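You operate a simulated robot arm through the tools that you are given. There is no shell and no other tool.

Carry out the task below with a simulated robot arm. There is one attempt and no reset: what you move stays moved.

TASK
Fix the port that the alarm names and start it again.
Fine: push its lead home, turn its holder's knob shut, clear the alarm, then start.

The check looks at the end state, three seconds after you hand in, the way a careful person would. Anything else that was tipped, shoved, dropped, spilled or broken makes it a failure.

THE ROBOT
A 6-joint arm with a fingered hand, fixed in place. Base frame: the origin is at the foot of the arm, x ahead of it, y to its left, z up. Lengths are in mm, angles in degrees, forces in N, time in s.
With the tool pointing down near the work surface it reaches from about 480 to 800 mm from the base axis. Its first joint turns from -166.0 to 166.0 degrees. Payload 4 kg.
The TCP is the grasp point between the finger pads, 20 mm short of the fingertips. In the tool frame z runs along the fingers and y along their closing line. Largest opening 140 mm; the body of the gripper starts 54 mm behind the TCP. The gripper is a hand of 3 fingers: y runs from the thumb to the fingers, the wrist lies at [0, 0, -215] in the tool frame, and closing takes about 1.5 s.
Orientation is that of the tool frame in the base frame, as a unit quaternion [w, x, y, z]. With the fingers straight down and closing along the base's y, the tool's x points along the base's -x, its y along +y and its z along -z.

THE INTERFACE
- The arm moves only by the tool nudge_tool. Its argument "rows" is one flat list of numbers, 6 for each row, row after row: the shift along the base's x, y, z in units of 30 mm (1.0 is 30 mm), then the turn, a rotation vector about the base's x, y, z in units of 8 degrees (1.0 is 8 degrees). In form: [tx, ty, tz, ax, ay, az, tx, ty, tz, ax, ay, az, ...]. A call has 1 to 20 rows; each row shifts and turns the commanded pose from where the row before left it. "gripper" is the gripper command, from -1 (shut) to 1 (fully open), values between in proportion, set as the call begins (left out, the last holds). A call with a number of a shift or a turn outside -1 to 1 is refused whole. Rows are played at 5 a second. More than 50 mm and 8.6 degrees between two rows, or a gripper value outside its range, and nothing of the call is played. A pose out of reach is approached as far as the arm can. The call stops where the force on the tool passes 40 N (or 10 N more than at its start, if that is more) or the arm is blocked; 0.2 s more then pass. Each finger travels about 45 mm/s and halts on what it meets, pressing with about 32 N; the grip force reading is that of the motor and also rises with nothing between the fingers. The clock runs only during rows and for 0.2 s after the last one: add rows that do not move to give the fingers time. It gives the time, the measured TCP pose, the force on the tool (base axes), the opening and the grip force at its end, in the units of the frame above (readings bear some noise), with the torque about the TCP (base axes, N m) and any sound that the robot's microphone picked up, and new pictures: "show" is both (left out), scene, wrist or none.
- Cameras (640 x 400 px; columns grow to the right, rows downward): "scene" is fixed at [400.1, -648.7, 1637.8]; the picture's right is [0.99, -0.17, 0.00], its down [-0.10, -0.59, -0.80] and it looks along [0.13, 0.79, -0.60] (base axes); focal length 363 px, centre (320, 200). "wrist" rides on the gripper at [74, -43, -79] in the tool frame; the picture's right is [0.50, 0.87, 0.00], its down [-0.59, 0.34, -0.74] and it looks along [-0.64, 0.37, 0.68] (tool axes); focal length 275 px, centre (320, 200). There is no depth. A picture from a camera that has moved, and an enlarged one, comes with that camera's place and axes in the base frame and with its lens.
- raise_lower(by): slides the trunk up (or, below 0, down) by that many mm; the arm rides with it, the base frame stays. It gives what a move gives, with no picture.
- curl_fingers(finger1, finger2, thumb_bend): sets how far each is bent, from 0 (flat) to 1 (curled in); at 0.3 the hand is open as for a grip, at 0.7 the pads meet at the TCP. One left out holds its place. A second passes; each finger stops where it meets its share of the squeeze, and holds until it gets a number again. A gripper value or a shape takes the hand back. It gives what a move gives, with no picture; readings hold the bend of each and the force on the fingers (four entries, about 0 where the hand has none), thumb and palm.
- preshape(shape): the hand has 3 fingers and takes this shape, open, in about a second: jaw (thumb against the fingers, like two jaws); tri (thumb and two fingers); tip (a fingertip pinch); poke (one finger out to press); point (the index stretched); flat (the hand flat); cup (the hand cupped); fist (a fist). The gripper value then closes the fingers along that shape, each until it touches; the sizes above hold for jaw. It gives what a move gives, with no picture.
- inspect(camera, box): a new picture of the part [left, top, right, bottom] of that camera's present view, enlarged. No time passes.
- sign_off(): hands the job in; it is judged then, once.

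Places have to be worked out from the pictures, the camera data and where the tool is seen. Open the gripper and draw the arm clear of the work before you hand the job in, unless the task says otherwise.

The tools are called as name(argument=value, ...) on one line, values as JSON. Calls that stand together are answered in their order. nudge_tool: Moves the arm, as the interface text tells. Its arguments: {"type":"object","properties":{"rows":{"type":"array","items":{"type":"number"}},"gripper":{"type":"number"},"show":{"type":"string","enum":["both","scene","wrist","none"]}},"required":["rows"]} The other tools are called the same way: raise_lower (by) slides the trunk up or down; preshape (shape) gives the hand a shape; curl_fingers (finger1, finger2, thumb_bend) moves the fingers one by one; inspect (camera, box) takes an enlarged picture of a part of a camera's view; sign_off () hands the job in.

At the start:

```text
time_s: 0.0
position: [185.7, 271.3, 1208.0]
tool_rot: [-0.001, 0.0, 1.0, 0.001]
force: [0.5, -0.5, 0.4]
moment: [-0.02, 0.02, -0.01]
finger_gap: 140.0
gripper_force: 0.1
shape: jaw
bend: [0.3, 0.3, 0.3]
finger forces: [0.0, 0.0, 0.0, 0.1, 0.0, 0.1]
trunk travel left (down, up): [-175.0, 415.0]
```

scene: 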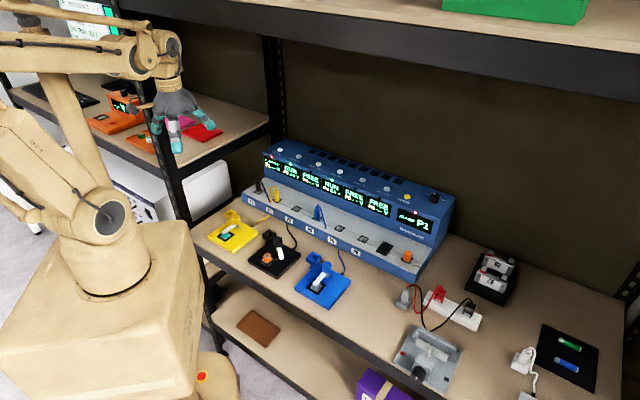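
wrist: 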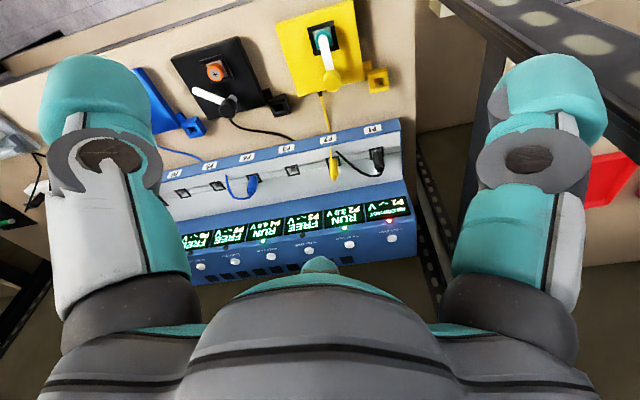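

The device is a blue multi-port station with an alarm display reading P1. I'll look closer at the displays, ports and holders before moving.

inspect(camera="scene", box=[240, 130, 360, 205])

inspect(camera="scene", box=[340, 170, 460, 285])

inspect(camera="scene", box=[200, 170, 370, 310])

inspect(camera="wrist", box=[160, 110, 420, 280])

inspect(camera="wrist", box=[150, 0, 410, 140])

```text
5.33 times, centred on (300, 168) of scene
camera zoom: at [400.1, -648.7, 1637.8], right [0.99, -0.17, 0.0], down [-0.1, -0.59, -0.8], along [0.13, 0.79, -0.6], focal length 1937 px, centre (427, 373)
```

zoom: 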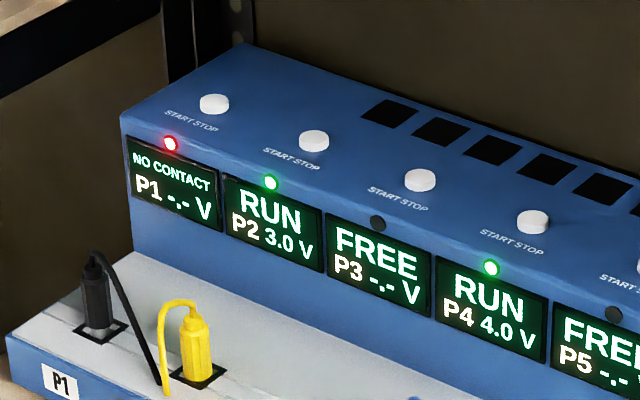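

```text
3.48 times, centred on (400, 228) of scene
camera zoom: at [400.1, -648.7, 1637.8], right [0.99, -0.17, 0.0], down [-0.1, -0.59, -0.8], along [0.13, 0.79, -0.6], focal length 1263 px, centre (42, 104)
```

zoom: 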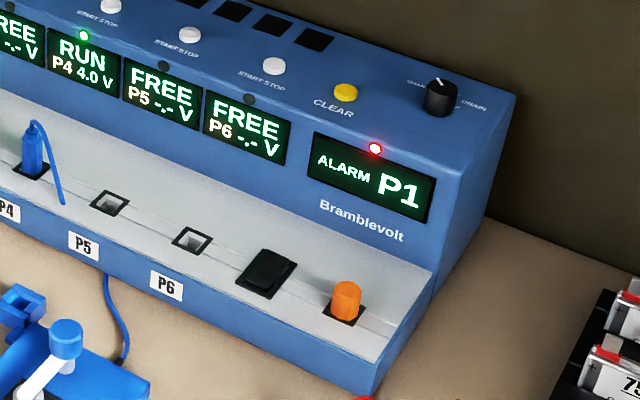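

```text
2.86 times, centred on (285, 240) of scene
camera zoom: at [400.1, -648.7, 1637.8], right [0.99, -0.17, 0.0], down [-0.1, -0.59, -0.8], along [0.13, 0.79, -0.6], focal length 1038 px, centre (420, 86)
```

zoom: 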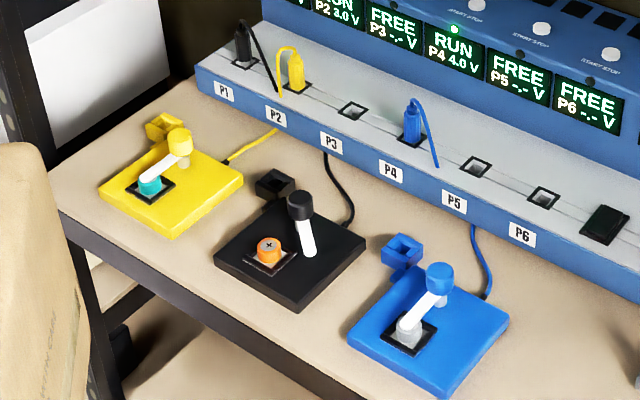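

```text
2.35 times, centred on (290, 195) of wrist
camera zoom: at [112.4, 227.3, 1288.2], right [-0.5, 0.87, 0.0], down [0.59, 0.34, 0.73], along [0.64, 0.37, -0.68], focal length 648 px, centre (391, 212)
```

zoom: 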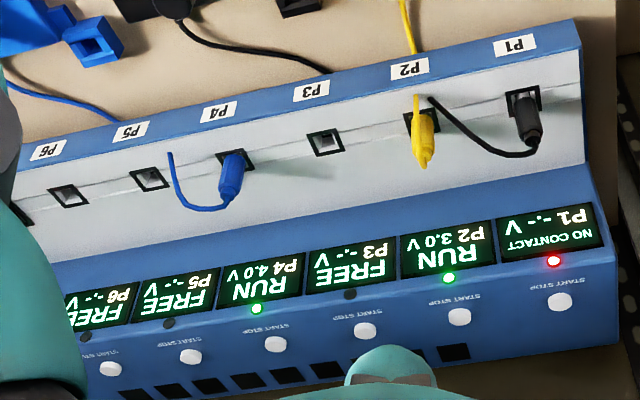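

```text
2.46 times, centred on (280, 70) of wrist
camera zoom: at [112.4, 227.3, 1288.2], right [-0.5, 0.87, 0.0], down [0.59, 0.34, 0.73], along [0.64, 0.37, -0.68], focal length 678 px, centre (418, 520)
```

zoom: 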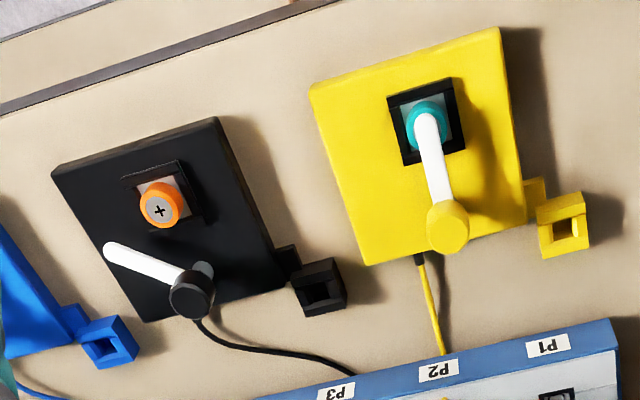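

The alarm names P1 ("NO CONTACT"). Its black plug stands proud in socket P1 at about (353, 499, 832). The black holder's white bar is swung off its cell, with its knob at about (407, 210, 841). I'll lower the hand, then turn it in line with the station and move above P1 for a closer look.

nudge_tool(rows=[0, 0, -1, 0, 0, 0, 0, 0, -1, 0, 0, 0, 0, 0, -1, 0, 0, -0.5, 0.3, 0.4, -0.7, 0, 0, -0.8, 0.7, 0.9, 0, 0, 0, -0.85, 0.7, 0.9, 0, 0, 0, -0.85, 0.7, 0.9, 0, 0, 0, -0.85, 0.7, 0.9, 0, 0, 0, -0.85, 0.7, 0.9, 0, 0, 0, -0.85])

```text
time_s: 2.0
position: [297.9, 417.9, 1097.1]
tool_rot: [0.0, 0.379, 0.926, 0.001]
force: [-0.2, -1.5, -0.2]
moment: [-0.01, -0.01, 0.0]
finger_gap: 139.9
gripper_force: 0.0
shape: jaw
bend: [0.3, 0.3, 0.3]
finger forces: [0.1, 0.1, 0.0, 0.0, 0.1, 0.0]
trunk travel left (down, up): [-175.0, 415.0]
camera wrist: at [217.4, 438.5, 1176.1], right [0.25, 0.97, 0.0], down [0.66, -0.17, 0.73], along [0.71, -0.18, -0.68], focal length 275 px, centre (320, 200)
```

scene: 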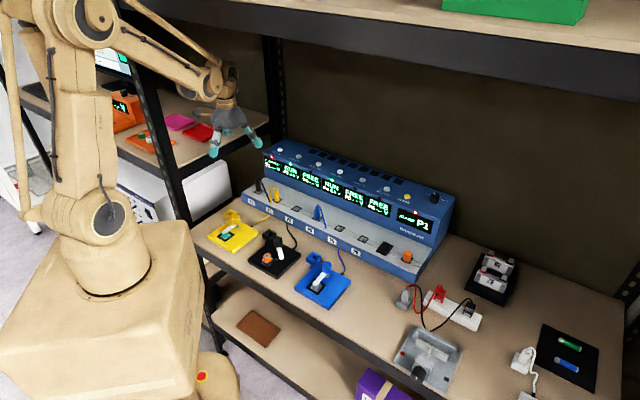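
wrist: 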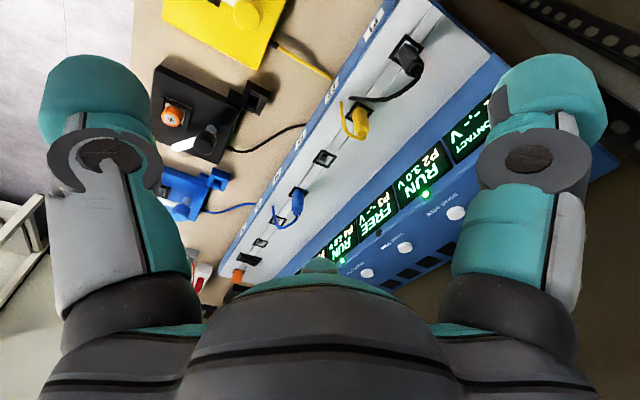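

The hand is turned in line with the station and the path is clear. I'll zoom in on the P1 plug and the black holder from here.

inspect(camera="wrist", box=[320, 20, 480, 150])

inspect(camera="wrist", box=[140, 50, 280, 180])

inspect(camera="scene", box=[245, 165, 305, 205])

```text
3.08 times, centred on (400, 85) of wrist
camera zoom: at [217.4, 438.5, 1176.1], right [0.25, 0.97, 0.0], down [0.66, -0.17, 0.73], along [0.71, -0.18, -0.68], focal length 847 px, centre (74, 554)
```

zoom: 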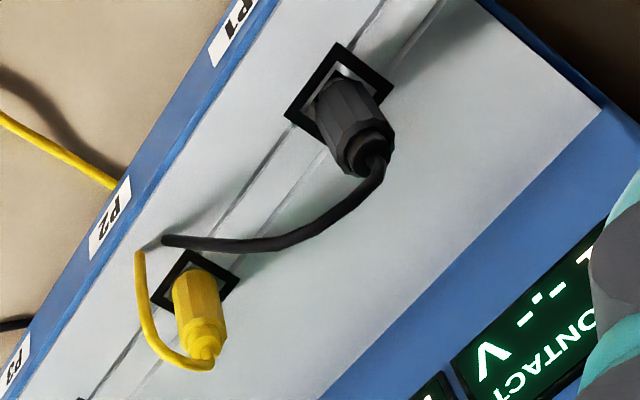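

```text
3.08 times, centred on (210, 115) of wrist
camera zoom: at [217.4, 438.5, 1176.1], right [0.25, 0.97, 0.0], down [0.66, -0.17, 0.73], along [0.71, -0.18, -0.68], focal length 847 px, centre (658, 462)
```

zoom: 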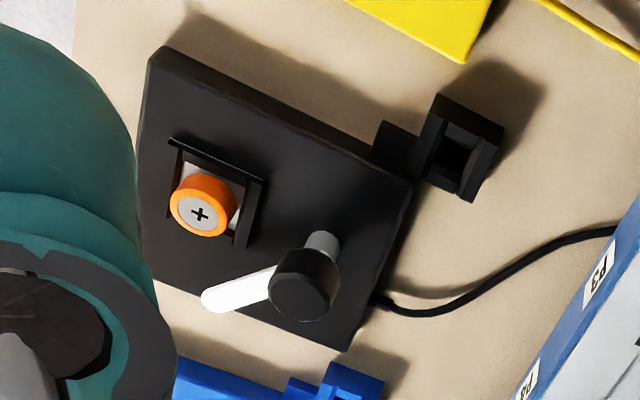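

```text
10.00 times, centred on (275, 185) of scene
camera zoom: at [400.1, -648.7, 1637.8], right [0.99, -0.17, 0.0], down [-0.1, -0.59, -0.8], along [0.13, 0.79, -0.6], focal length 3632 px, centre (770, 350)
```

zoom: 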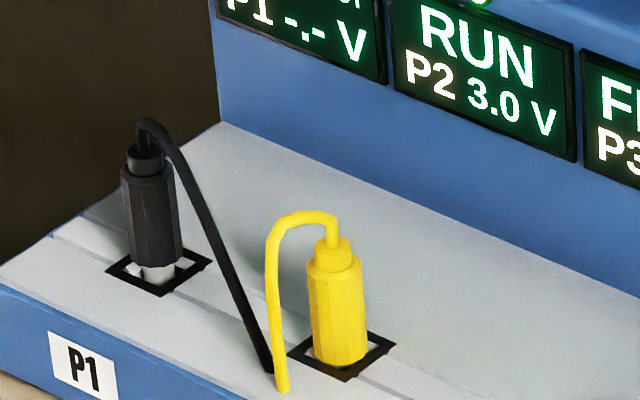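

The black plug stands about 10 mm out with its white collar showing, and its cable arcs off toward P2. Before gripping I'll check how the hand's fingers are laid out.

inspect(camera="scene", box=[190, 50, 290, 170])

preshape(shape="tip")

inspect(camera="scene", box=[190, 50, 290, 170])

inspect(camera="wrist", box=[0, 0, 640, 400])

preshape(shape="poke")

inspect(camera="scene", box=[190, 50, 290, 170])

inspect(camera="wrist", box=[0, 0, 640, 400])

preshape(shape="tri")

inspect(camera="wrist", box=[0, 0, 640, 400])

inspect(camera="scene", box=[190, 50, 290, 170])

```text
3.33 times, centred on (240, 110) of scene
camera zoom: at [400.1, -648.7, 1637.8], right [0.99, -0.17, 0.0], down [-0.1, -0.59, -0.8], along [0.13, 0.79, -0.6], focal length 1211 px, centre (587, 500)
```

zoom: 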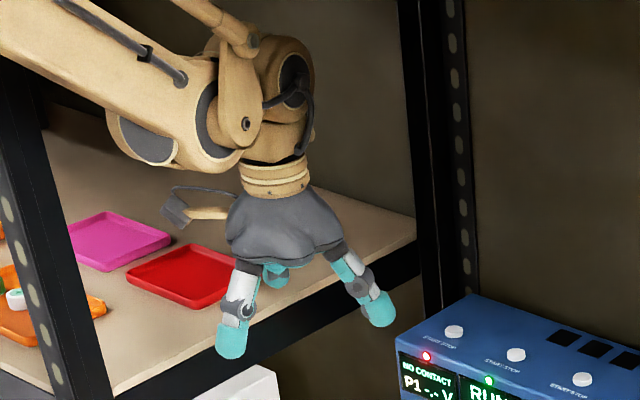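

```text
time_s: 2.9
position: [299.5, 418.4, 1096.4]
tool_rot: [0.0, 0.378, 0.926, 0.001]
force: [0.2, 0.0, 0.2]
moment: [-0.01, 0.02, -0.01]
finger_gap: 139.8
gripper_force: 0.0
shape: tip
bend: [0.3, 0.3, 0.3]
finger forces: [0.1, 0.1, 0.0, 0.0, 0.0, 0.0]
trunk travel left (down, up): [-175.0, 415.0]
```

```text
3.33 times, centred on (240, 110) of scene
camera zoom: at [400.1, -648.7, 1637.8], right [0.99, -0.17, 0.0], down [-0.1, -0.59, -0.8], along [0.13, 0.79, -0.6], focal length 1211 px, centre (587, 500)
```

zoom: 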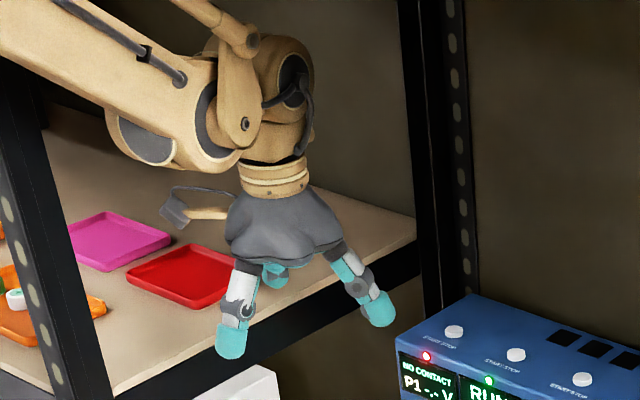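

```text
1.00 times, centred on (320, 200) of wrist (not enlarged: the box is as wide or as high as the picture)
camera zoom: at [217.0, 437.7, 1176.3], right [0.25, 0.97, 0.0], down [0.66, -0.17, 0.73], along [0.71, -0.18, -0.68], focal length 275 px, centre (320, 200)
```

zoom: 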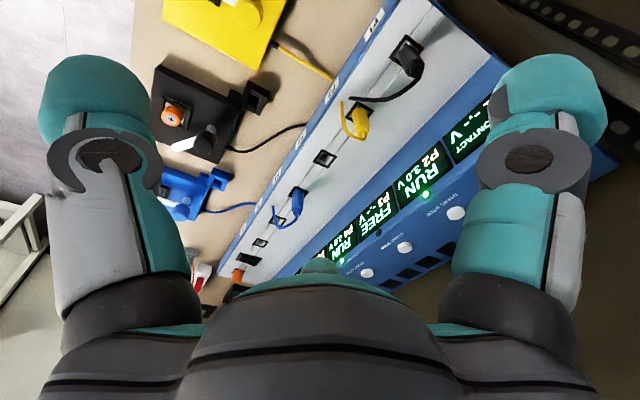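

```text
time_s: 3.8
position: [299.5, 416.5, 1096.3]
tool_rot: [0.0, 0.378, 0.926, 0.001]
force: [0.0, -0.1, 0.3]
moment: [0.01, 0.0, 0.04]
finger_gap: 0.1
gripper_force: 0.0
shape: poke
bend: [0.28, 0.28, 0.72]
finger forces: [0.0, 0.1, 0.1, 0.1, 0.0, 0.0]
trunk travel left (down, up): [-175.0, 415.0]
```

```text
3.33 times, centred on (240, 110) of scene
camera zoom: at [400.1, -648.7, 1637.8], right [0.99, -0.17, 0.0], down [-0.1, -0.59, -0.8], along [0.13, 0.79, -0.6], focal length 1211 px, centre (587, 500)
```

zoom: 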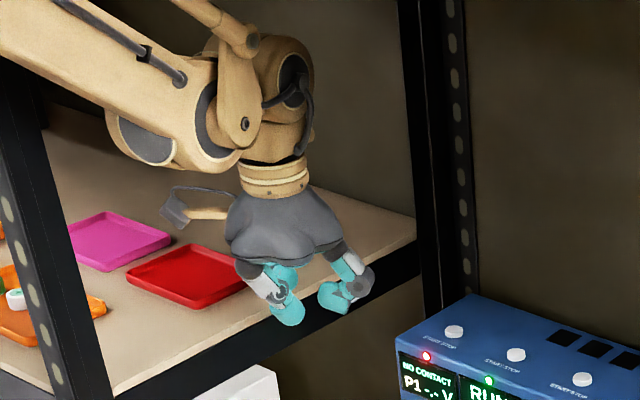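

```text
1.00 times, centred on (320, 200) of wrist (not enlarged: the box is as wide or as high as the picture)
camera zoom: at [216.9, 437.7, 1176.3], right [0.25, 0.97, 0.0], down [0.66, -0.17, 0.73], along [0.71, -0.18, -0.68], focal length 275 px, centre (320, 200)
```

zoom: 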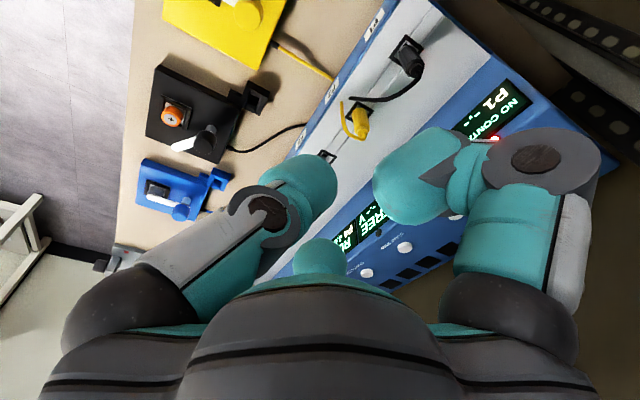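

```text
time_s: 4.7
position: [298.2, 416.2, 1096.9]
tool_rot: [-0.001, 0.377, 0.926, 0.001]
force: [-0.1, -0.1, -0.7]
moment: [0.0, 0.03, 0.04]
finger_gap: 139.9
gripper_force: 0.1
shape: tri
bend: [0.3, 0.3, 0.3]
finger forces: [0.0, 0.0, 0.0, 0.1, 0.0, 0.1]
trunk travel left (down, up): [-175.0, 415.0]
```

```text
1.00 times, centred on (320, 200) of wrist (not enlarged: the box is as wide or as high as the picture)
camera zoom: at [217.0, 437.6, 1176.3], right [0.25, 0.97, 0.0], down [0.66, -0.17, 0.73], along [0.71, -0.18, -0.68], focal length 275 px, centre (320, 200)
```

zoom: 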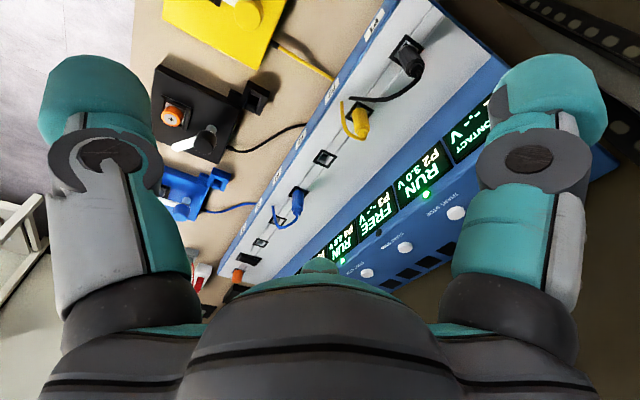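

```text
3.33 times, centred on (240, 110) of scene
camera zoom: at [400.1, -648.7, 1637.8], right [0.99, -0.17, 0.0], down [-0.1, -0.59, -0.8], along [0.13, 0.79, -0.6], focal length 1211 px, centre (587, 500)
```

zoom: 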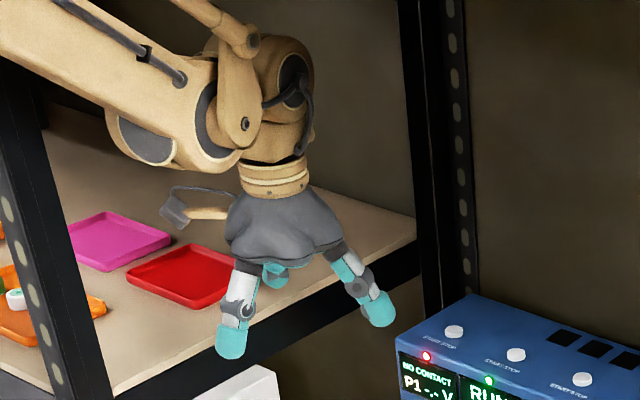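

The three fingers close toward the centre, 120° apart, which suits a round plug. I'll turn the hand +30° so the cable falls in a gap between fingers, half close it, and stop just above the plug.

nudge_tool(rows=[0.302, 0.465, -0.928, 0, 0, 0.625, 0.302, 0.465, -0.928, 0, 0, 0.625, 0.302, 0.465, -0.928, 0, 0, 0.625, 0.302, 0.465, -0.928, 0, 0, 0.625, 0.302, 0.465, -0.928, 0, 0, 0.625, 0.302, 0.465, -0.928, 0, 0, 0.625, 0, 0, 0, 0, 0, 0], gripper=0)

inspect(camera="wrist", box=[200, 60, 440, 240])

inspect(camera="scene", box=[220, 110, 330, 210])

```text
time_s: 6.3
position: [352.6, 503.7, 930.9]
tool_rot: [-0.001, 0.125, 0.992, 0.001]
force: [0.3, 0.0, -0.2]
moment: [-0.01, 0.01, 0.01]
finger_gap: 70.5
gripper_force: 0.0
shape: tri
bend: [0.34, 0.34, 0.33]
finger forces: [0.0, 0.1, 0.0, 0.0, 0.1, 0.0]
trunk travel left (down, up): [-175.0, 415.0]
camera wrist: at [270.6, 478.4, 1009.8], right [-0.27, 0.96, 0.0], down [0.65, 0.18, 0.73], along [0.71, 0.2, -0.68], focal length 275 px, centre (320, 200)
```

scene: 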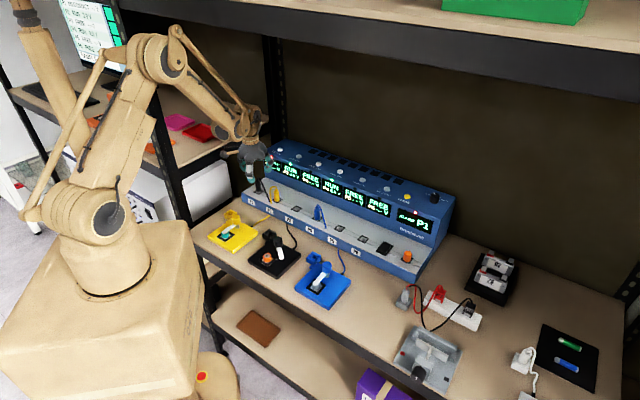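
wrist: 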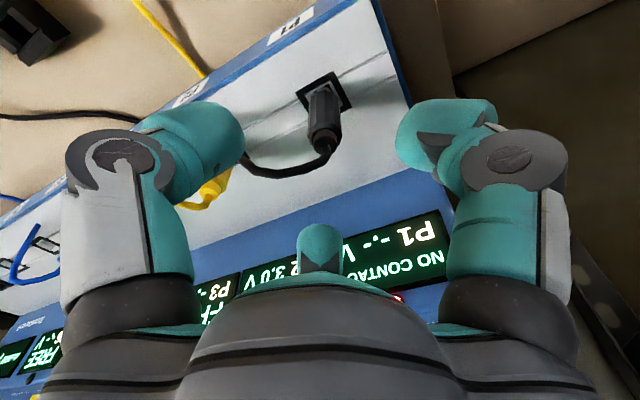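

```text
2.22 times, centred on (320, 150) of wrist
camera zoom: at [270.6, 478.4, 1009.8], right [-0.27, 0.96, 0.0], down [0.65, 0.18, 0.73], along [0.71, 0.2, -0.68], focal length 612 px, centre (320, 311)
```

zoom: 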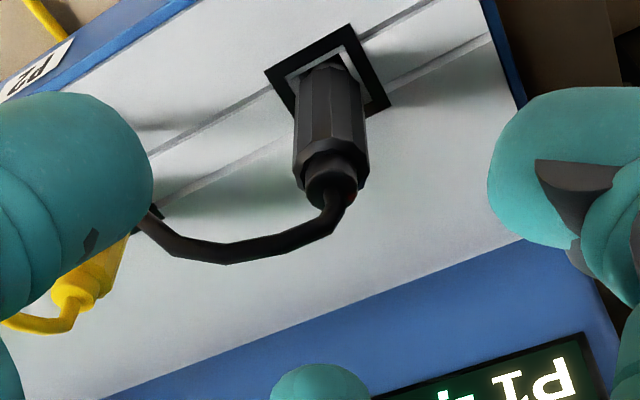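

```text
4.00 times, centred on (275, 160) of scene
camera zoom: at [400.1, -648.7, 1637.8], right [0.99, -0.17, 0.0], down [-0.1, -0.59, -0.8], along [0.13, 0.79, -0.6], focal length 1453 px, centre (500, 360)
```

zoom: 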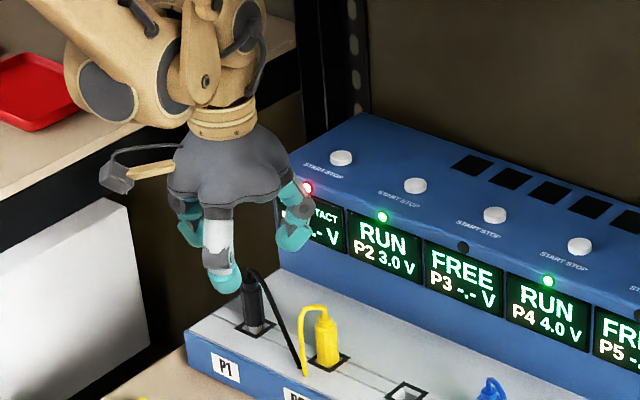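

Back-projection puts the plug upright at about (355, 505), with its body from z 838 to 876. The cable leaves toward (420, 456), in the gap between thumb and finger. I'll centre on it and descend to the upper part of the body.

nudge_tool(rows=[0.03, 0.1, -0.5, 0, 0, 0, 0, 0, -0.5, 0, 0, 0, 0, 0, -0.5, 0, 0, 0, 0, 0, -0.5, 0, 0, 0, 0, 0, 0, 0, 0, 0])

inspect(camera="scene", box=[230, 130, 310, 210])

```text
time_s: 7.5
position: [355.8, 505.2, 871.8]
tool_rot: [-0.001, 0.125, 0.992, 0.001]
force: [0.3, 0.1, -0.2]
moment: [-0.03, 0.01, 0.0]
finger_gap: 70.2
gripper_force: 0.0
shape: tri
bend: [0.34, 0.34, 0.33]
finger forces: [0.0, 0.1, 0.2, 0.0, 0.0, 0.0]
trunk travel left (down, up): [-175.0, 415.0]
camera wrist: at [273.6, 481.9, 950.2], right [-0.27, 0.96, 0.0], down [0.65, 0.18, 0.73], along [0.71, 0.2, -0.68], focal length 275 px, centre (320, 200)
```

scene: 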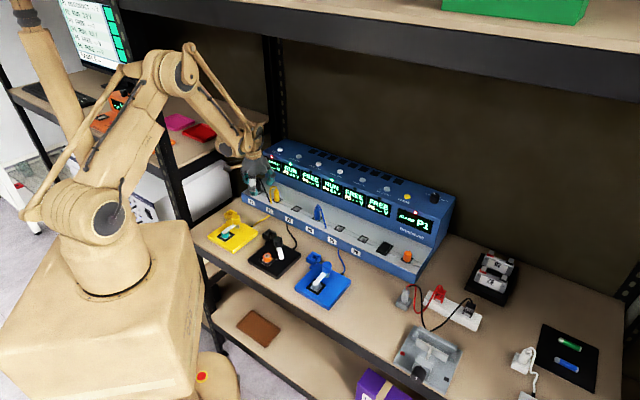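
wrist: 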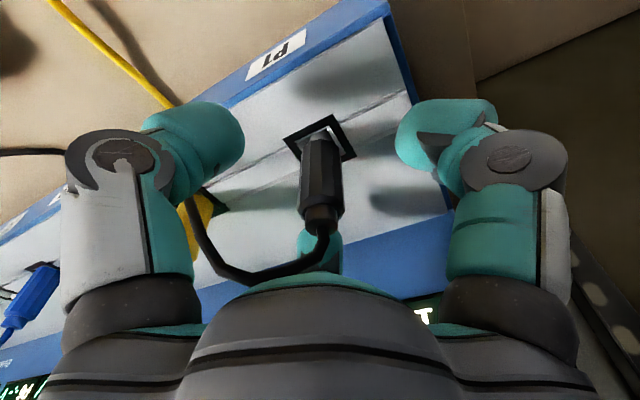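

```text
5.00 times, centred on (270, 170) of scene
camera zoom: at [400.1, -648.7, 1637.8], right [0.99, -0.17, 0.0], down [-0.1, -0.59, -0.8], along [0.13, 0.79, -0.6], focal length 1816 px, centre (570, 350)
```

zoom: 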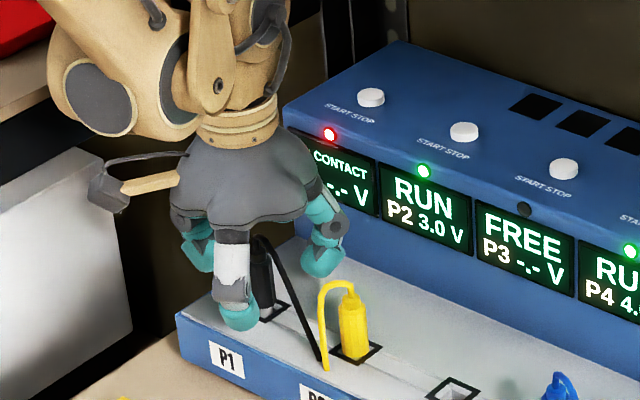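

The plug sits at the TCP's projection (about 321, 200), so the hand is centred. I'll close the fingers on it now.

nudge_tool(rows=[0, 0, 0, 0, 0, 0, 0, 0, 0, 0, 0, 0, 0, 0, 0, 0, 0, 0, 0, 0, 0, 0, 0, 0, 0, 0, 0, 0, 0, 0, 0, 0, 0, 0, 0, 0], gripper=-1)

inspect(camera="scene", box=[230, 130, 310, 210])

```text
time_s: 8.9
position: [355.2, 506.3, 870.8]
tool_rot: [-0.001, 0.125, 0.992, 0.001]
force: [0.8, 1.2, -0.5]
moment: [0.04, -0.04, -0.01]
finger_gap: 15.7
gripper_force: 31.8
shape: tri
bend: [0.63, 0.62, 0.56]
finger forces: [27.5, 30.1, 0.0, 0.0, 27.7, 0.1]
trunk travel left (down, up): [-175.0, 415.0]
camera wrist: at [273.8, 482.1, 950.2], right [-0.27, 0.96, 0.0], down [0.65, 0.18, 0.73], along [0.71, 0.2, -0.68], focal length 275 px, centre (320, 200)
```

scene: 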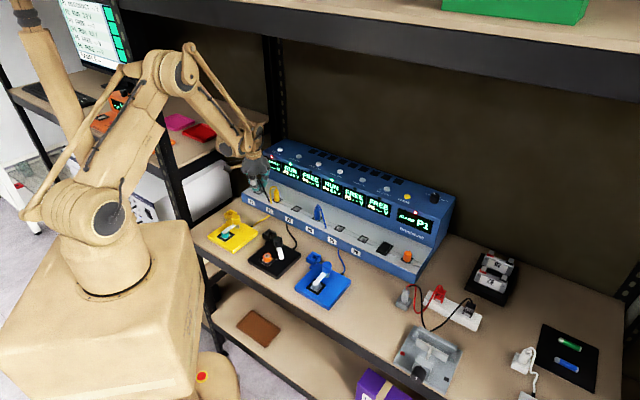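
wrist: 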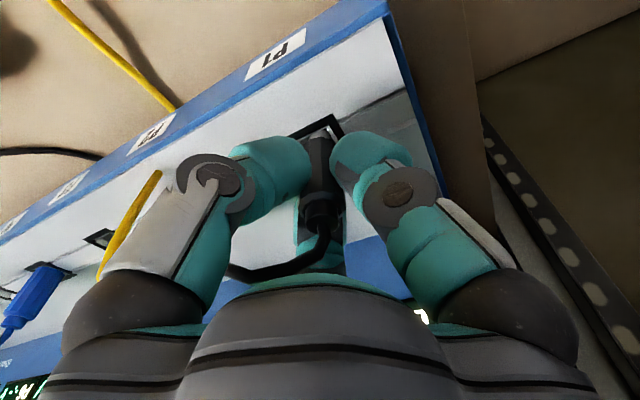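

```text
5.00 times, centred on (270, 170) of scene
camera zoom: at [400.1, -648.7, 1637.8], right [0.99, -0.17, 0.0], down [-0.1, -0.59, -0.8], along [0.13, 0.79, -0.6], focal length 1816 px, centre (570, 350)
```

zoom: 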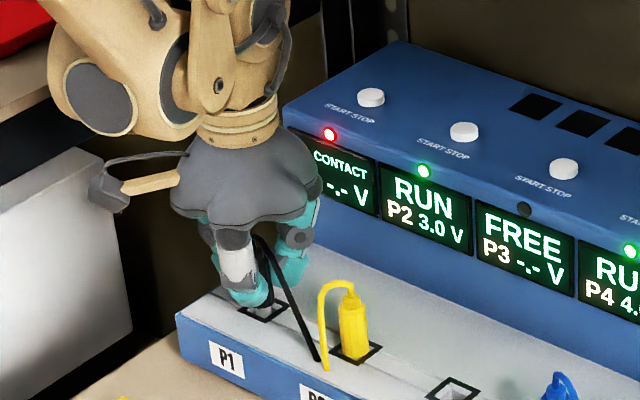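

All three fingers hold the plug at about 28 N each, with little side load. I'll push down in 2 mm steps and watch the force and sound.

nudge_tool(rows=[0, 0, -0.067, 0, 0, 0, 0, 0, -0.067, 0, 0, 0, 0, 0, -0.067, 0, 0, 0, 0, 0, -0.067, 0, 0, 0], show="wrist")

inspect(camera="scene", box=[230, 130, 310, 210])

```text
time_s: 9.9
position: [355.6, 505.6, 863.3]
tool_rot: [0.0, 0.125, 0.992, 0.002]
force: [4.2, 5.9, 16.4]
moment: [0.19, -0.1, 0.01]
finger_gap: 15.7
gripper_force: 31.9
shape: tri
bend: [0.63, 0.62, 0.56]
finger forces: [29.7, 33.8, 0.0, 0.0, 29.5, 0.1]
trunk travel left (down, up): [-175.0, 415.0]
camera wrist: at [273.7, 481.7, 942.4], right [-0.27, 0.96, 0.0], down [0.65, 0.18, 0.74], along [0.71, 0.2, -0.68], focal length 275 px, centre (320, 200)
```

wrist: 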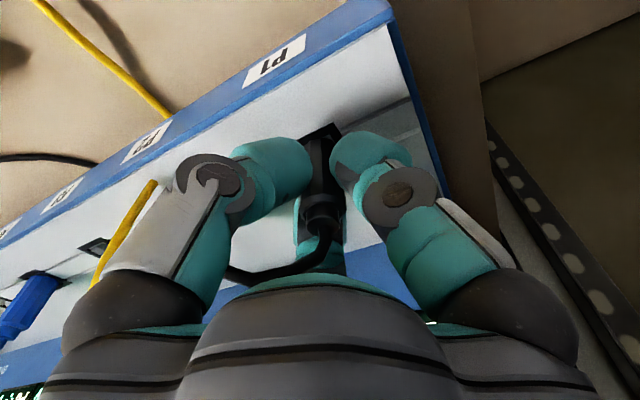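

```text
5.00 times, centred on (270, 170) of scene
camera zoom: at [400.1, -648.7, 1637.8], right [0.99, -0.17, 0.0], down [-0.1, -0.59, -0.8], along [0.13, 0.79, -0.6], focal length 1816 px, centre (570, 350)
```

zoom: 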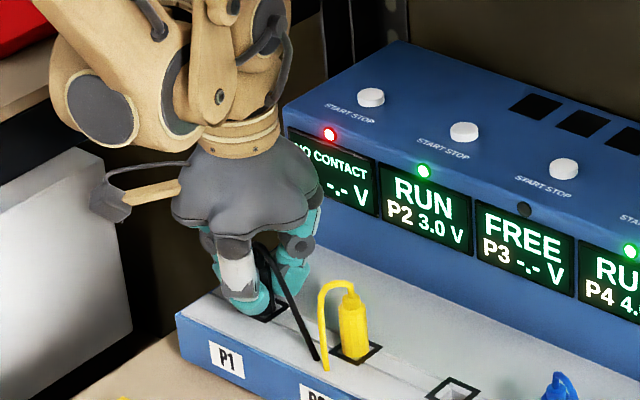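

The plug moved down about 8 mm at 16 N and there's no white showing now. I'll keep pushing gently until it bottoms out.

nudge_tool(rows=[0, 0, -0.05, 0, 0, 0, 0, 0, -0.05, 0, 0, 0, 0, 0, -0.05, 0, 0, 0], show="wrist")

inspect(camera="wrist", box=[240, 80, 400, 200])

inspect(camera="scene", box=[230, 130, 310, 210])

```text
time_s: 10.5
position: [355.8, 505.0, 863.2]
tool_rot: [0.0, 0.125, 0.992, 0.004]
force: [5.3, 7.2, 25.7]
moment: [0.29, -0.09, 0.01]
finger_gap: 16.3
gripper_force: 31.6
shape: tri
bend: [0.63, 0.62, 0.56]
finger forces: [33.2, 36.0, 0.1, 0.0, 32.8, 0.0]
trunk travel left (down, up): [-175.0, 415.0]
stopped in row 3: the force on the tool passed its limit at 43 N (the readings are from after the stop); the commanded pose is now the measured one
camera wrist: at [273.7, 481.3, 941.5], right [-0.27, 0.96, 0.01], down [0.65, 0.18, 0.74], along [0.71, 0.2, -0.68], focal length 275 px, centre (320, 200)
```

wrist: 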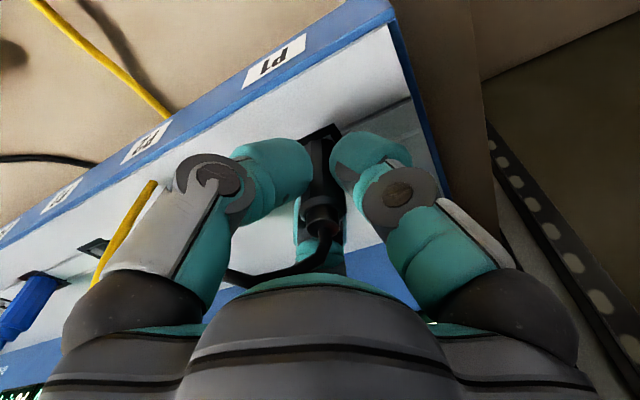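

```text
3.33 times, centred on (320, 140) of wrist
camera zoom: at [273.7, 481.3, 941.5], right [-0.27, 0.96, 0.01], down [0.65, 0.18, 0.74], along [0.71, 0.2, -0.68], focal length 918 px, centre (320, 400)
```

zoom: 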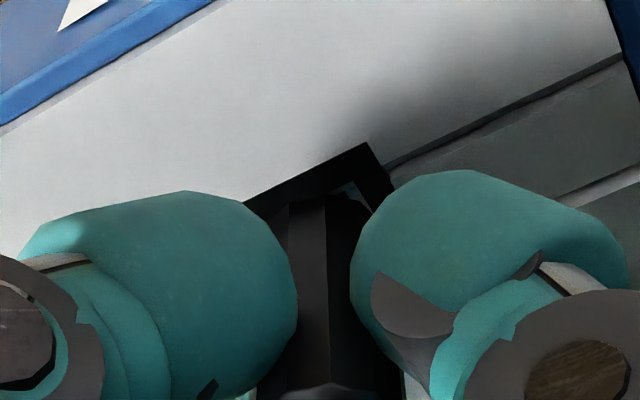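

```text
5.00 times, centred on (270, 170) of scene
camera zoom: at [400.1, -648.7, 1637.8], right [0.99, -0.17, 0.0], down [-0.1, -0.59, -0.8], along [0.13, 0.79, -0.6], focal length 1816 px, centre (570, 350)
```

zoom: 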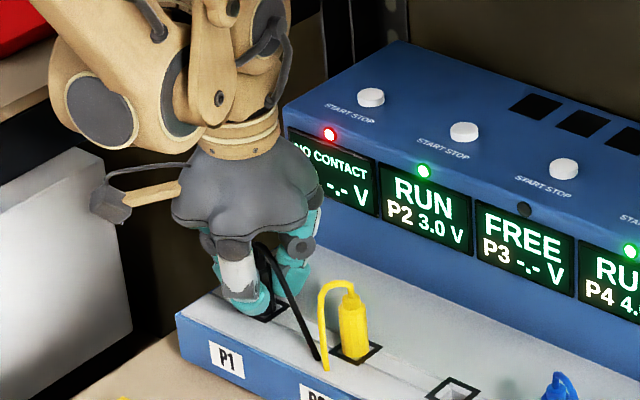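

Force rose to 43 N with no further travel and the plug's base is flush in the socket, so it has bottomed. I'll open and lift clear to check.

nudge_tool(rows=[0, 0, 0, 0, 0, 0, 0, 0, 0, 0, 0, 0, 0, 0, 0, 0, 0, 0, 0, 0, 0, 0, 0, 0, 0, 0, 0.5, 0, 0, 0, 0, 0, 0.8, 0, 0, 0, 0, 0, 0.9, 0, 0, 0, 0, 0, 0.9, 0, 0, 0], gripper=0)

inspect(camera="scene", box=[245, 165, 305, 205])

inspect(camera="wrist", box=[200, 60, 440, 240])

```text
time_s: 12.3
position: [356.9, 506.6, 956.8]
tool_rot: [0.001, 0.125, 0.992, 0.002]
force: [-0.4, 0.9, 0.0]
moment: [0.03, -0.04, 0.02]
finger_gap: 69.7
gripper_force: 0.1
shape: tri
bend: [0.34, 0.34, 0.33]
finger forces: [0.0, 0.0, 0.0, 0.0, 0.1, 0.0]
trunk travel left (down, up): [-175.0, 415.0]
camera wrist: at [274.9, 482.7, 1035.4], right [-0.27, 0.96, 0.0], down [0.65, 0.18, 0.74], along [0.71, 0.2, -0.68], focal length 275 px, centre (320, 200)
```

scene: 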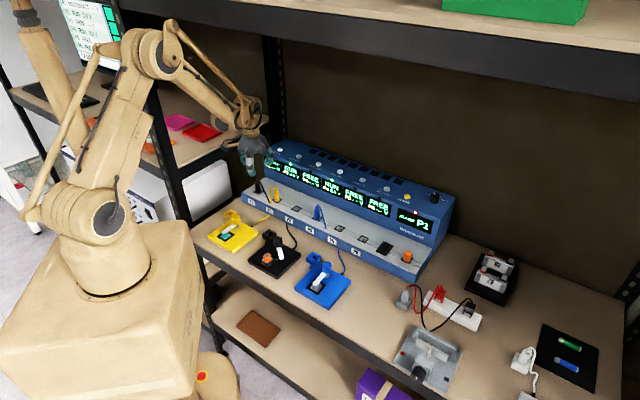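
wrist: 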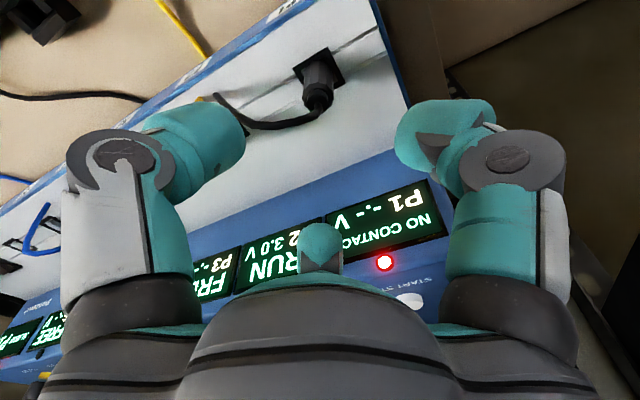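

```text
10.00 times, centred on (275, 185) of scene
camera zoom: at [400.1, -648.7, 1637.8], right [0.99, -0.17, 0.0], down [-0.1, -0.59, -0.8], along [0.13, 0.79, -0.6], focal length 3632 px, centre (770, 350)
```

zoom: 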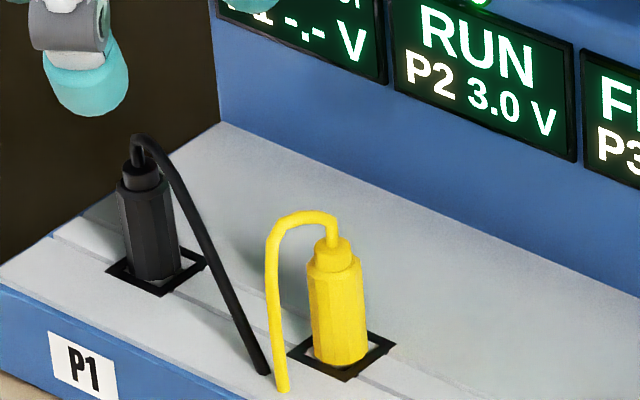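

```text
2.22 times, centred on (320, 150) of wrist
camera zoom: at [274.9, 482.7, 1035.4], right [-0.27, 0.96, 0.0], down [0.65, 0.18, 0.74], along [0.71, 0.2, -0.68], focal length 612 px, centre (320, 311)
```

zoom: 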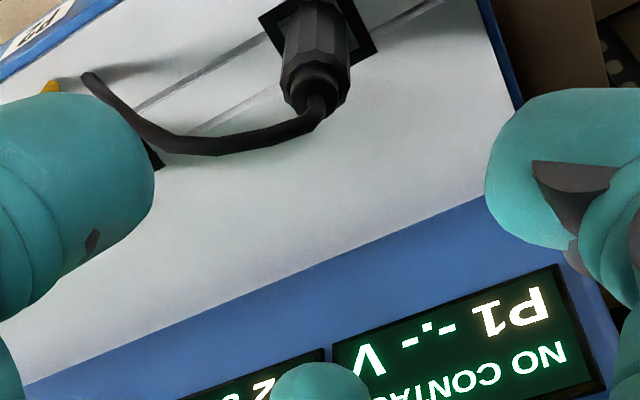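

The black plug now sits like the seated yellow one, with the collar hidden. Next is the black holder's knob near (407, 210). I'll move over it and turn the hand −40° so the white bar will lie in a finger gap.

nudge_tool(rows=[0, 0, 0.6, 0, 0, 0, 0.152, -0.89, 0.3, 0, 0, -0.4545, 0.152, -0.89, 0, 0, 0, -0.4545, 0.152, -0.89, 0, 0, 0, -0.4545, 0.152, -0.89, 0, 0, 0, -0.4545, 0.152, -0.89, 0, 0, 0, -0.4545, 0.152, -0.89, 0, 0, 0, -0.4545, 0.152, -0.89, 0, 0, 0, -0.4545, 0.152, -0.89, 0, 0, 0, -0.4545, 0.152, -0.89, 0, 0, 0, -0.4545, 0.152, -0.89, -0.3, 0, 0, -0.4545, 0.152, -0.89, -0.6, 0, 0, -0.4545, 0, 0, 0, 0, 0, 0])

inspect(camera="wrist", box=[200, 60, 440, 240])

inspect(camera="scene", box=[220, 190, 340, 300])

```text
time_s: 15.1
position: [404.4, 212.3, 954.6]
tool_rot: [0.001, 0.458, 0.889, 0.001]
force: [-0.1, -0.7, 0.1]
moment: [0.01, -0.03, 0.04]
finger_gap: 69.7
gripper_force: 0.0
shape: tri
bend: [0.34, 0.34, 0.33]
finger forces: [0.1, 0.0, 0.0, 0.0, 0.0, 0.0]
trunk travel left (down, up): [-175.0, 415.0]
camera wrist: at [327.7, 247.7, 1032.8], right [0.41, 0.91, 0.0], down [0.62, -0.28, 0.74], along [0.67, -0.3, -0.68], focal length 275 px, centre (320, 200)
```

scene: 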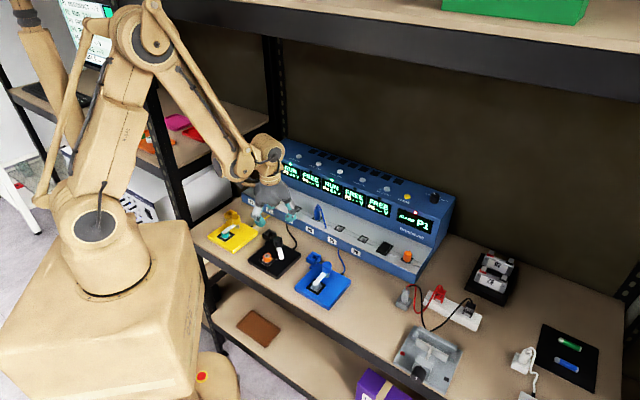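
wrist: 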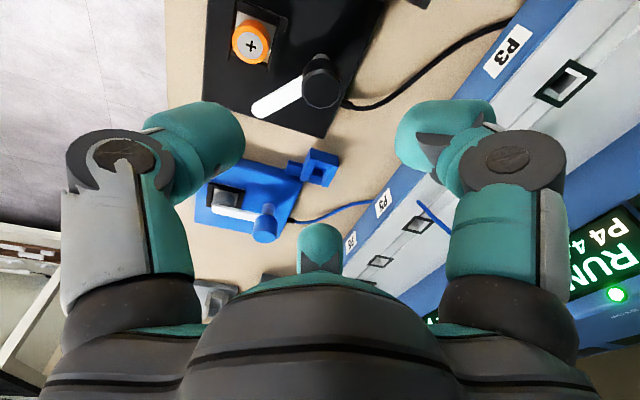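

```text
2.22 times, centred on (320, 150) of wrist
camera zoom: at [327.7, 247.7, 1032.8], right [0.41, 0.91, 0.0], down [0.62, -0.28, 0.74], along [0.67, -0.3, -0.68], focal length 612 px, centre (320, 311)
```

zoom: 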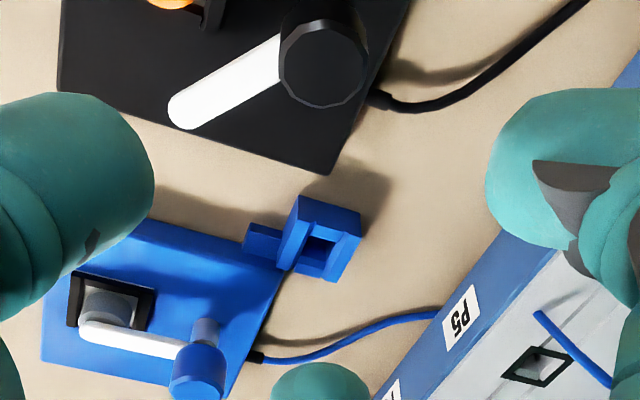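

```text
3.64 times, centred on (280, 245) of scene
camera zoom: at [400.1, -648.7, 1637.8], right [0.99, -0.17, 0.0], down [-0.1, -0.59, -0.8], along [0.13, 0.79, -0.6], focal length 1321 px, centre (466, 36)
```

zoom: 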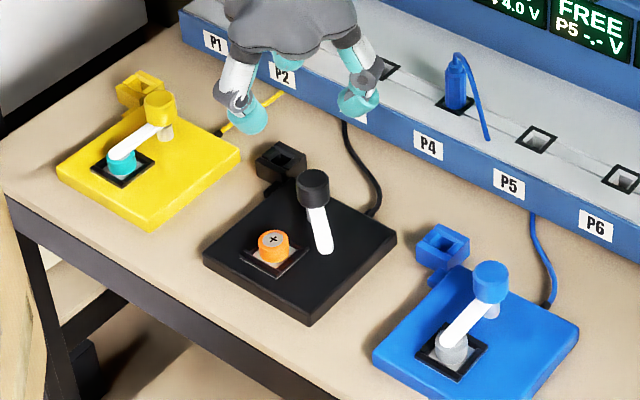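

The knob top face is about 28 mm across, centred near (409, 208, 842), and the white bar sits just under it. I'll lower to z ≈ 905 over it to refine the centring.

nudge_tool(rows=[0.067, -0.147, -0.6, 0, 0, 0, 0, 0, -0.6, 0, 0, 0, 0, 0, -0.5, 0, 0, 0, 0, 0, 0, 0, 0, 0])

inspect(camera="wrist", box=[200, 60, 440, 240])

inspect(camera="scene", box=[240, 200, 320, 280])

```text
time_s: 16.1
position: [407.9, 207.6, 903.1]
tool_rot: [0.001, 0.457, 0.889, 0.001]
force: [0.1, -0.3, -0.5]
moment: [0.0, 0.01, -0.01]
finger_gap: 69.7
gripper_force: 0.1
shape: tri
bend: [0.34, 0.34, 0.33]
finger forces: [0.0, 0.0, 0.1, 0.0, 0.0, 0.0]
trunk travel left (down, up): [-175.0, 415.0]
camera wrist: at [330.8, 242.7, 982.1], right [0.41, 0.91, 0.0], down [0.62, -0.28, 0.74], along [0.67, -0.3, -0.68], focal length 275 px, centre (320, 200)
```

scene: 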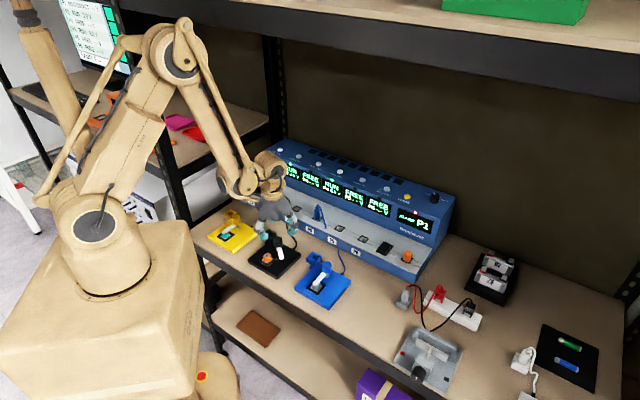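
wrist: 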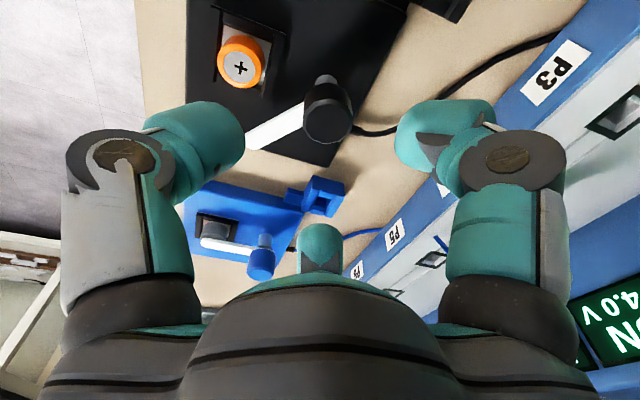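

```text
2.22 times, centred on (320, 150) of wrist
camera zoom: at [330.8, 242.7, 982.1], right [0.41, 0.91, 0.0], down [0.62, -0.28, 0.74], along [0.67, -0.3, -0.68], focal length 612 px, centre (320, 311)
```

zoom: 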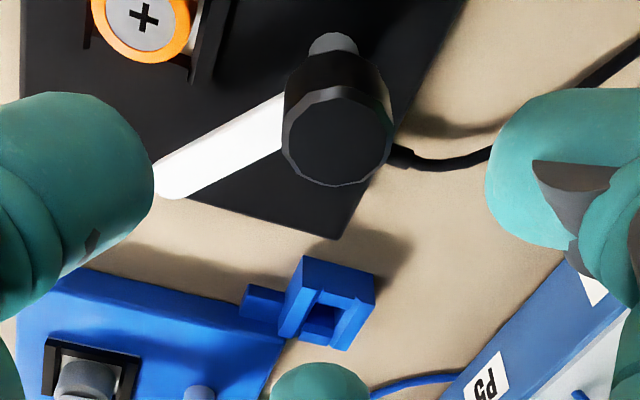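

```text
5.00 times, centred on (280, 240) of scene
camera zoom: at [400.1, -648.7, 1637.8], right [0.99, -0.17, 0.0], down [-0.1, -0.59, -0.8], along [0.13, 0.79, -0.6], focal length 1816 px, centre (520, 0)
```

zoom: 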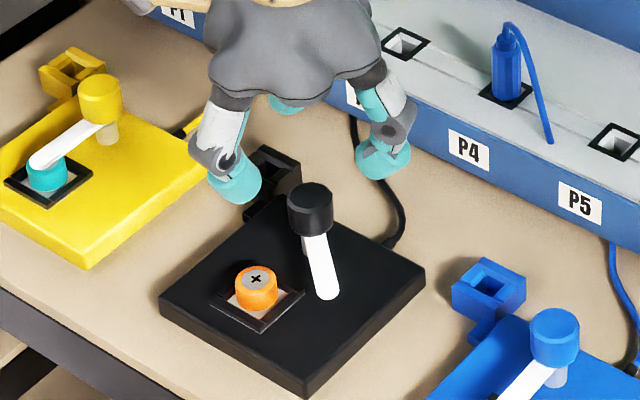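

Both cameras now agree on the knob top at (409, 212, 844.5), with a 14 mm radius. I'll shift +3 mm in y and descend to TCP z ≈ 850, which puts the fingertips around the knob but above the bar.

nudge_tool(rows=[0, 0.107, -0.45, 0, 0, 0, 0, 0, -0.5, 0, 0, 0, 0, 0, -0.5, 0, 0, 0, 0, 0, -0.4, 0, 0, 0, 0, 0, 0, 0, 0, 0])

inspect(camera="wrist", box=[200, 100, 440, 280])

inspect(camera="scene", box=[240, 200, 320, 280])

```text
time_s: 17.3
position: [428.3, 221.4, 868.5]
tool_rot: [0.0, 0.457, 0.889, 0.001]
force: [-0.4, 0.4, 0.4]
moment: [0.03, -0.01, 0.01]
finger_gap: 69.7
gripper_force: 0.1
shape: tri
bend: [0.34, 0.34, 0.33]
finger forces: [0.1, 0.1, 0.0, 0.1, 0.1, 0.1]
out of reach, approached as far as the arm can: row 2, 3, 4
trunk travel left (down, up): [-175.0, 415.0]
camera wrist: at [350.5, 256.5, 947.2], right [0.41, 0.91, 0.0], down [0.62, -0.28, 0.73], along [0.67, -0.3, -0.68], focal length 275 px, centre (320, 200)
```

scene: 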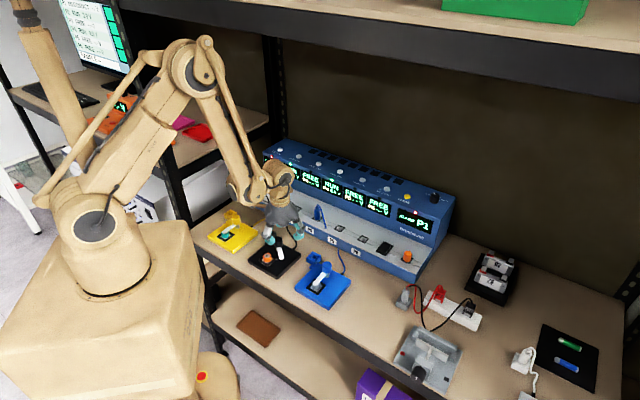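
wrist: 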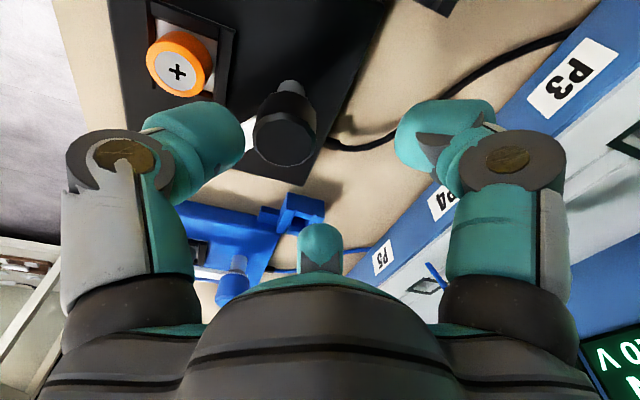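

```text
2.22 times, centred on (320, 190) of wrist
camera zoom: at [350.5, 256.5, 947.2], right [0.41, 0.91, 0.0], down [0.62, -0.28, 0.73], along [0.67, -0.3, -0.68], focal length 612 px, centre (320, 222)
```

zoom: 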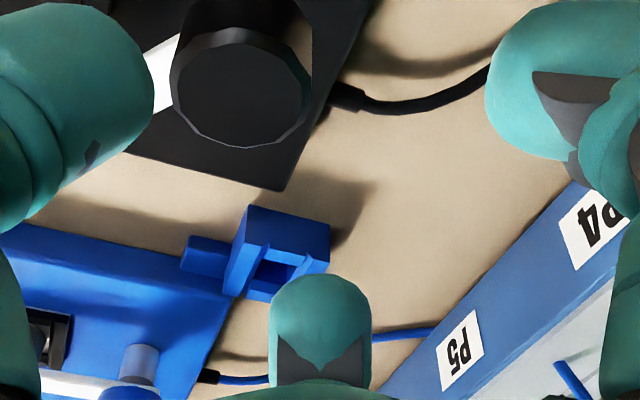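

```text
5.00 times, centred on (280, 240) of scene
camera zoom: at [400.1, -648.7, 1637.8], right [0.99, -0.17, 0.0], down [-0.1, -0.59, -0.8], along [0.13, 0.79, -0.6], focal length 1816 px, centre (520, 0)
```

zoom: 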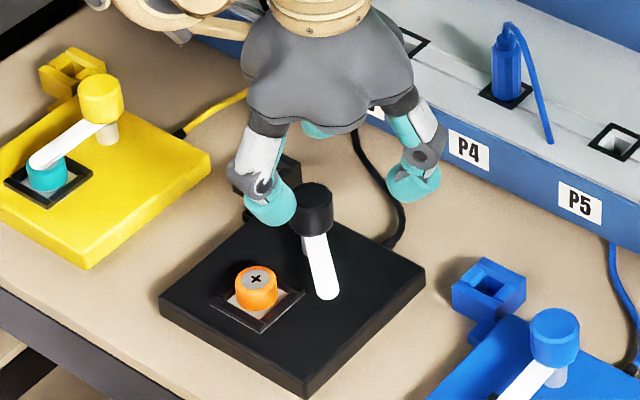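

The arm can't fold in that close at this height and drifted outward, touching nothing. I'll raise the hand again, then use the trunk to do the descent instead.

nudge_tool(rows=[0, 0, 0.6, 0, 0, 0, 0, 0, 0.6, 0, 0, 0, 0, 0, 0.6, 0, 0, 0, 0, 0, 0, 0, 0, 0], show="none")

```text
time_s: 18.3
position: [428.1, 220.0, 923.8]
tool_rot: [0.0, 0.458, 0.889, 0.002]
force: [-0.3, -0.7, 0.5]
moment: [-0.02, 0.01, 0.03]
finger_gap: 69.5
gripper_force: 0.0
shape: tri
bend: [0.34, 0.34, 0.33]
finger forces: [0.0, 0.0, 0.0, 0.0, 0.0, 0.1]
trunk travel left (down, up): [-175.0, 415.0]
```

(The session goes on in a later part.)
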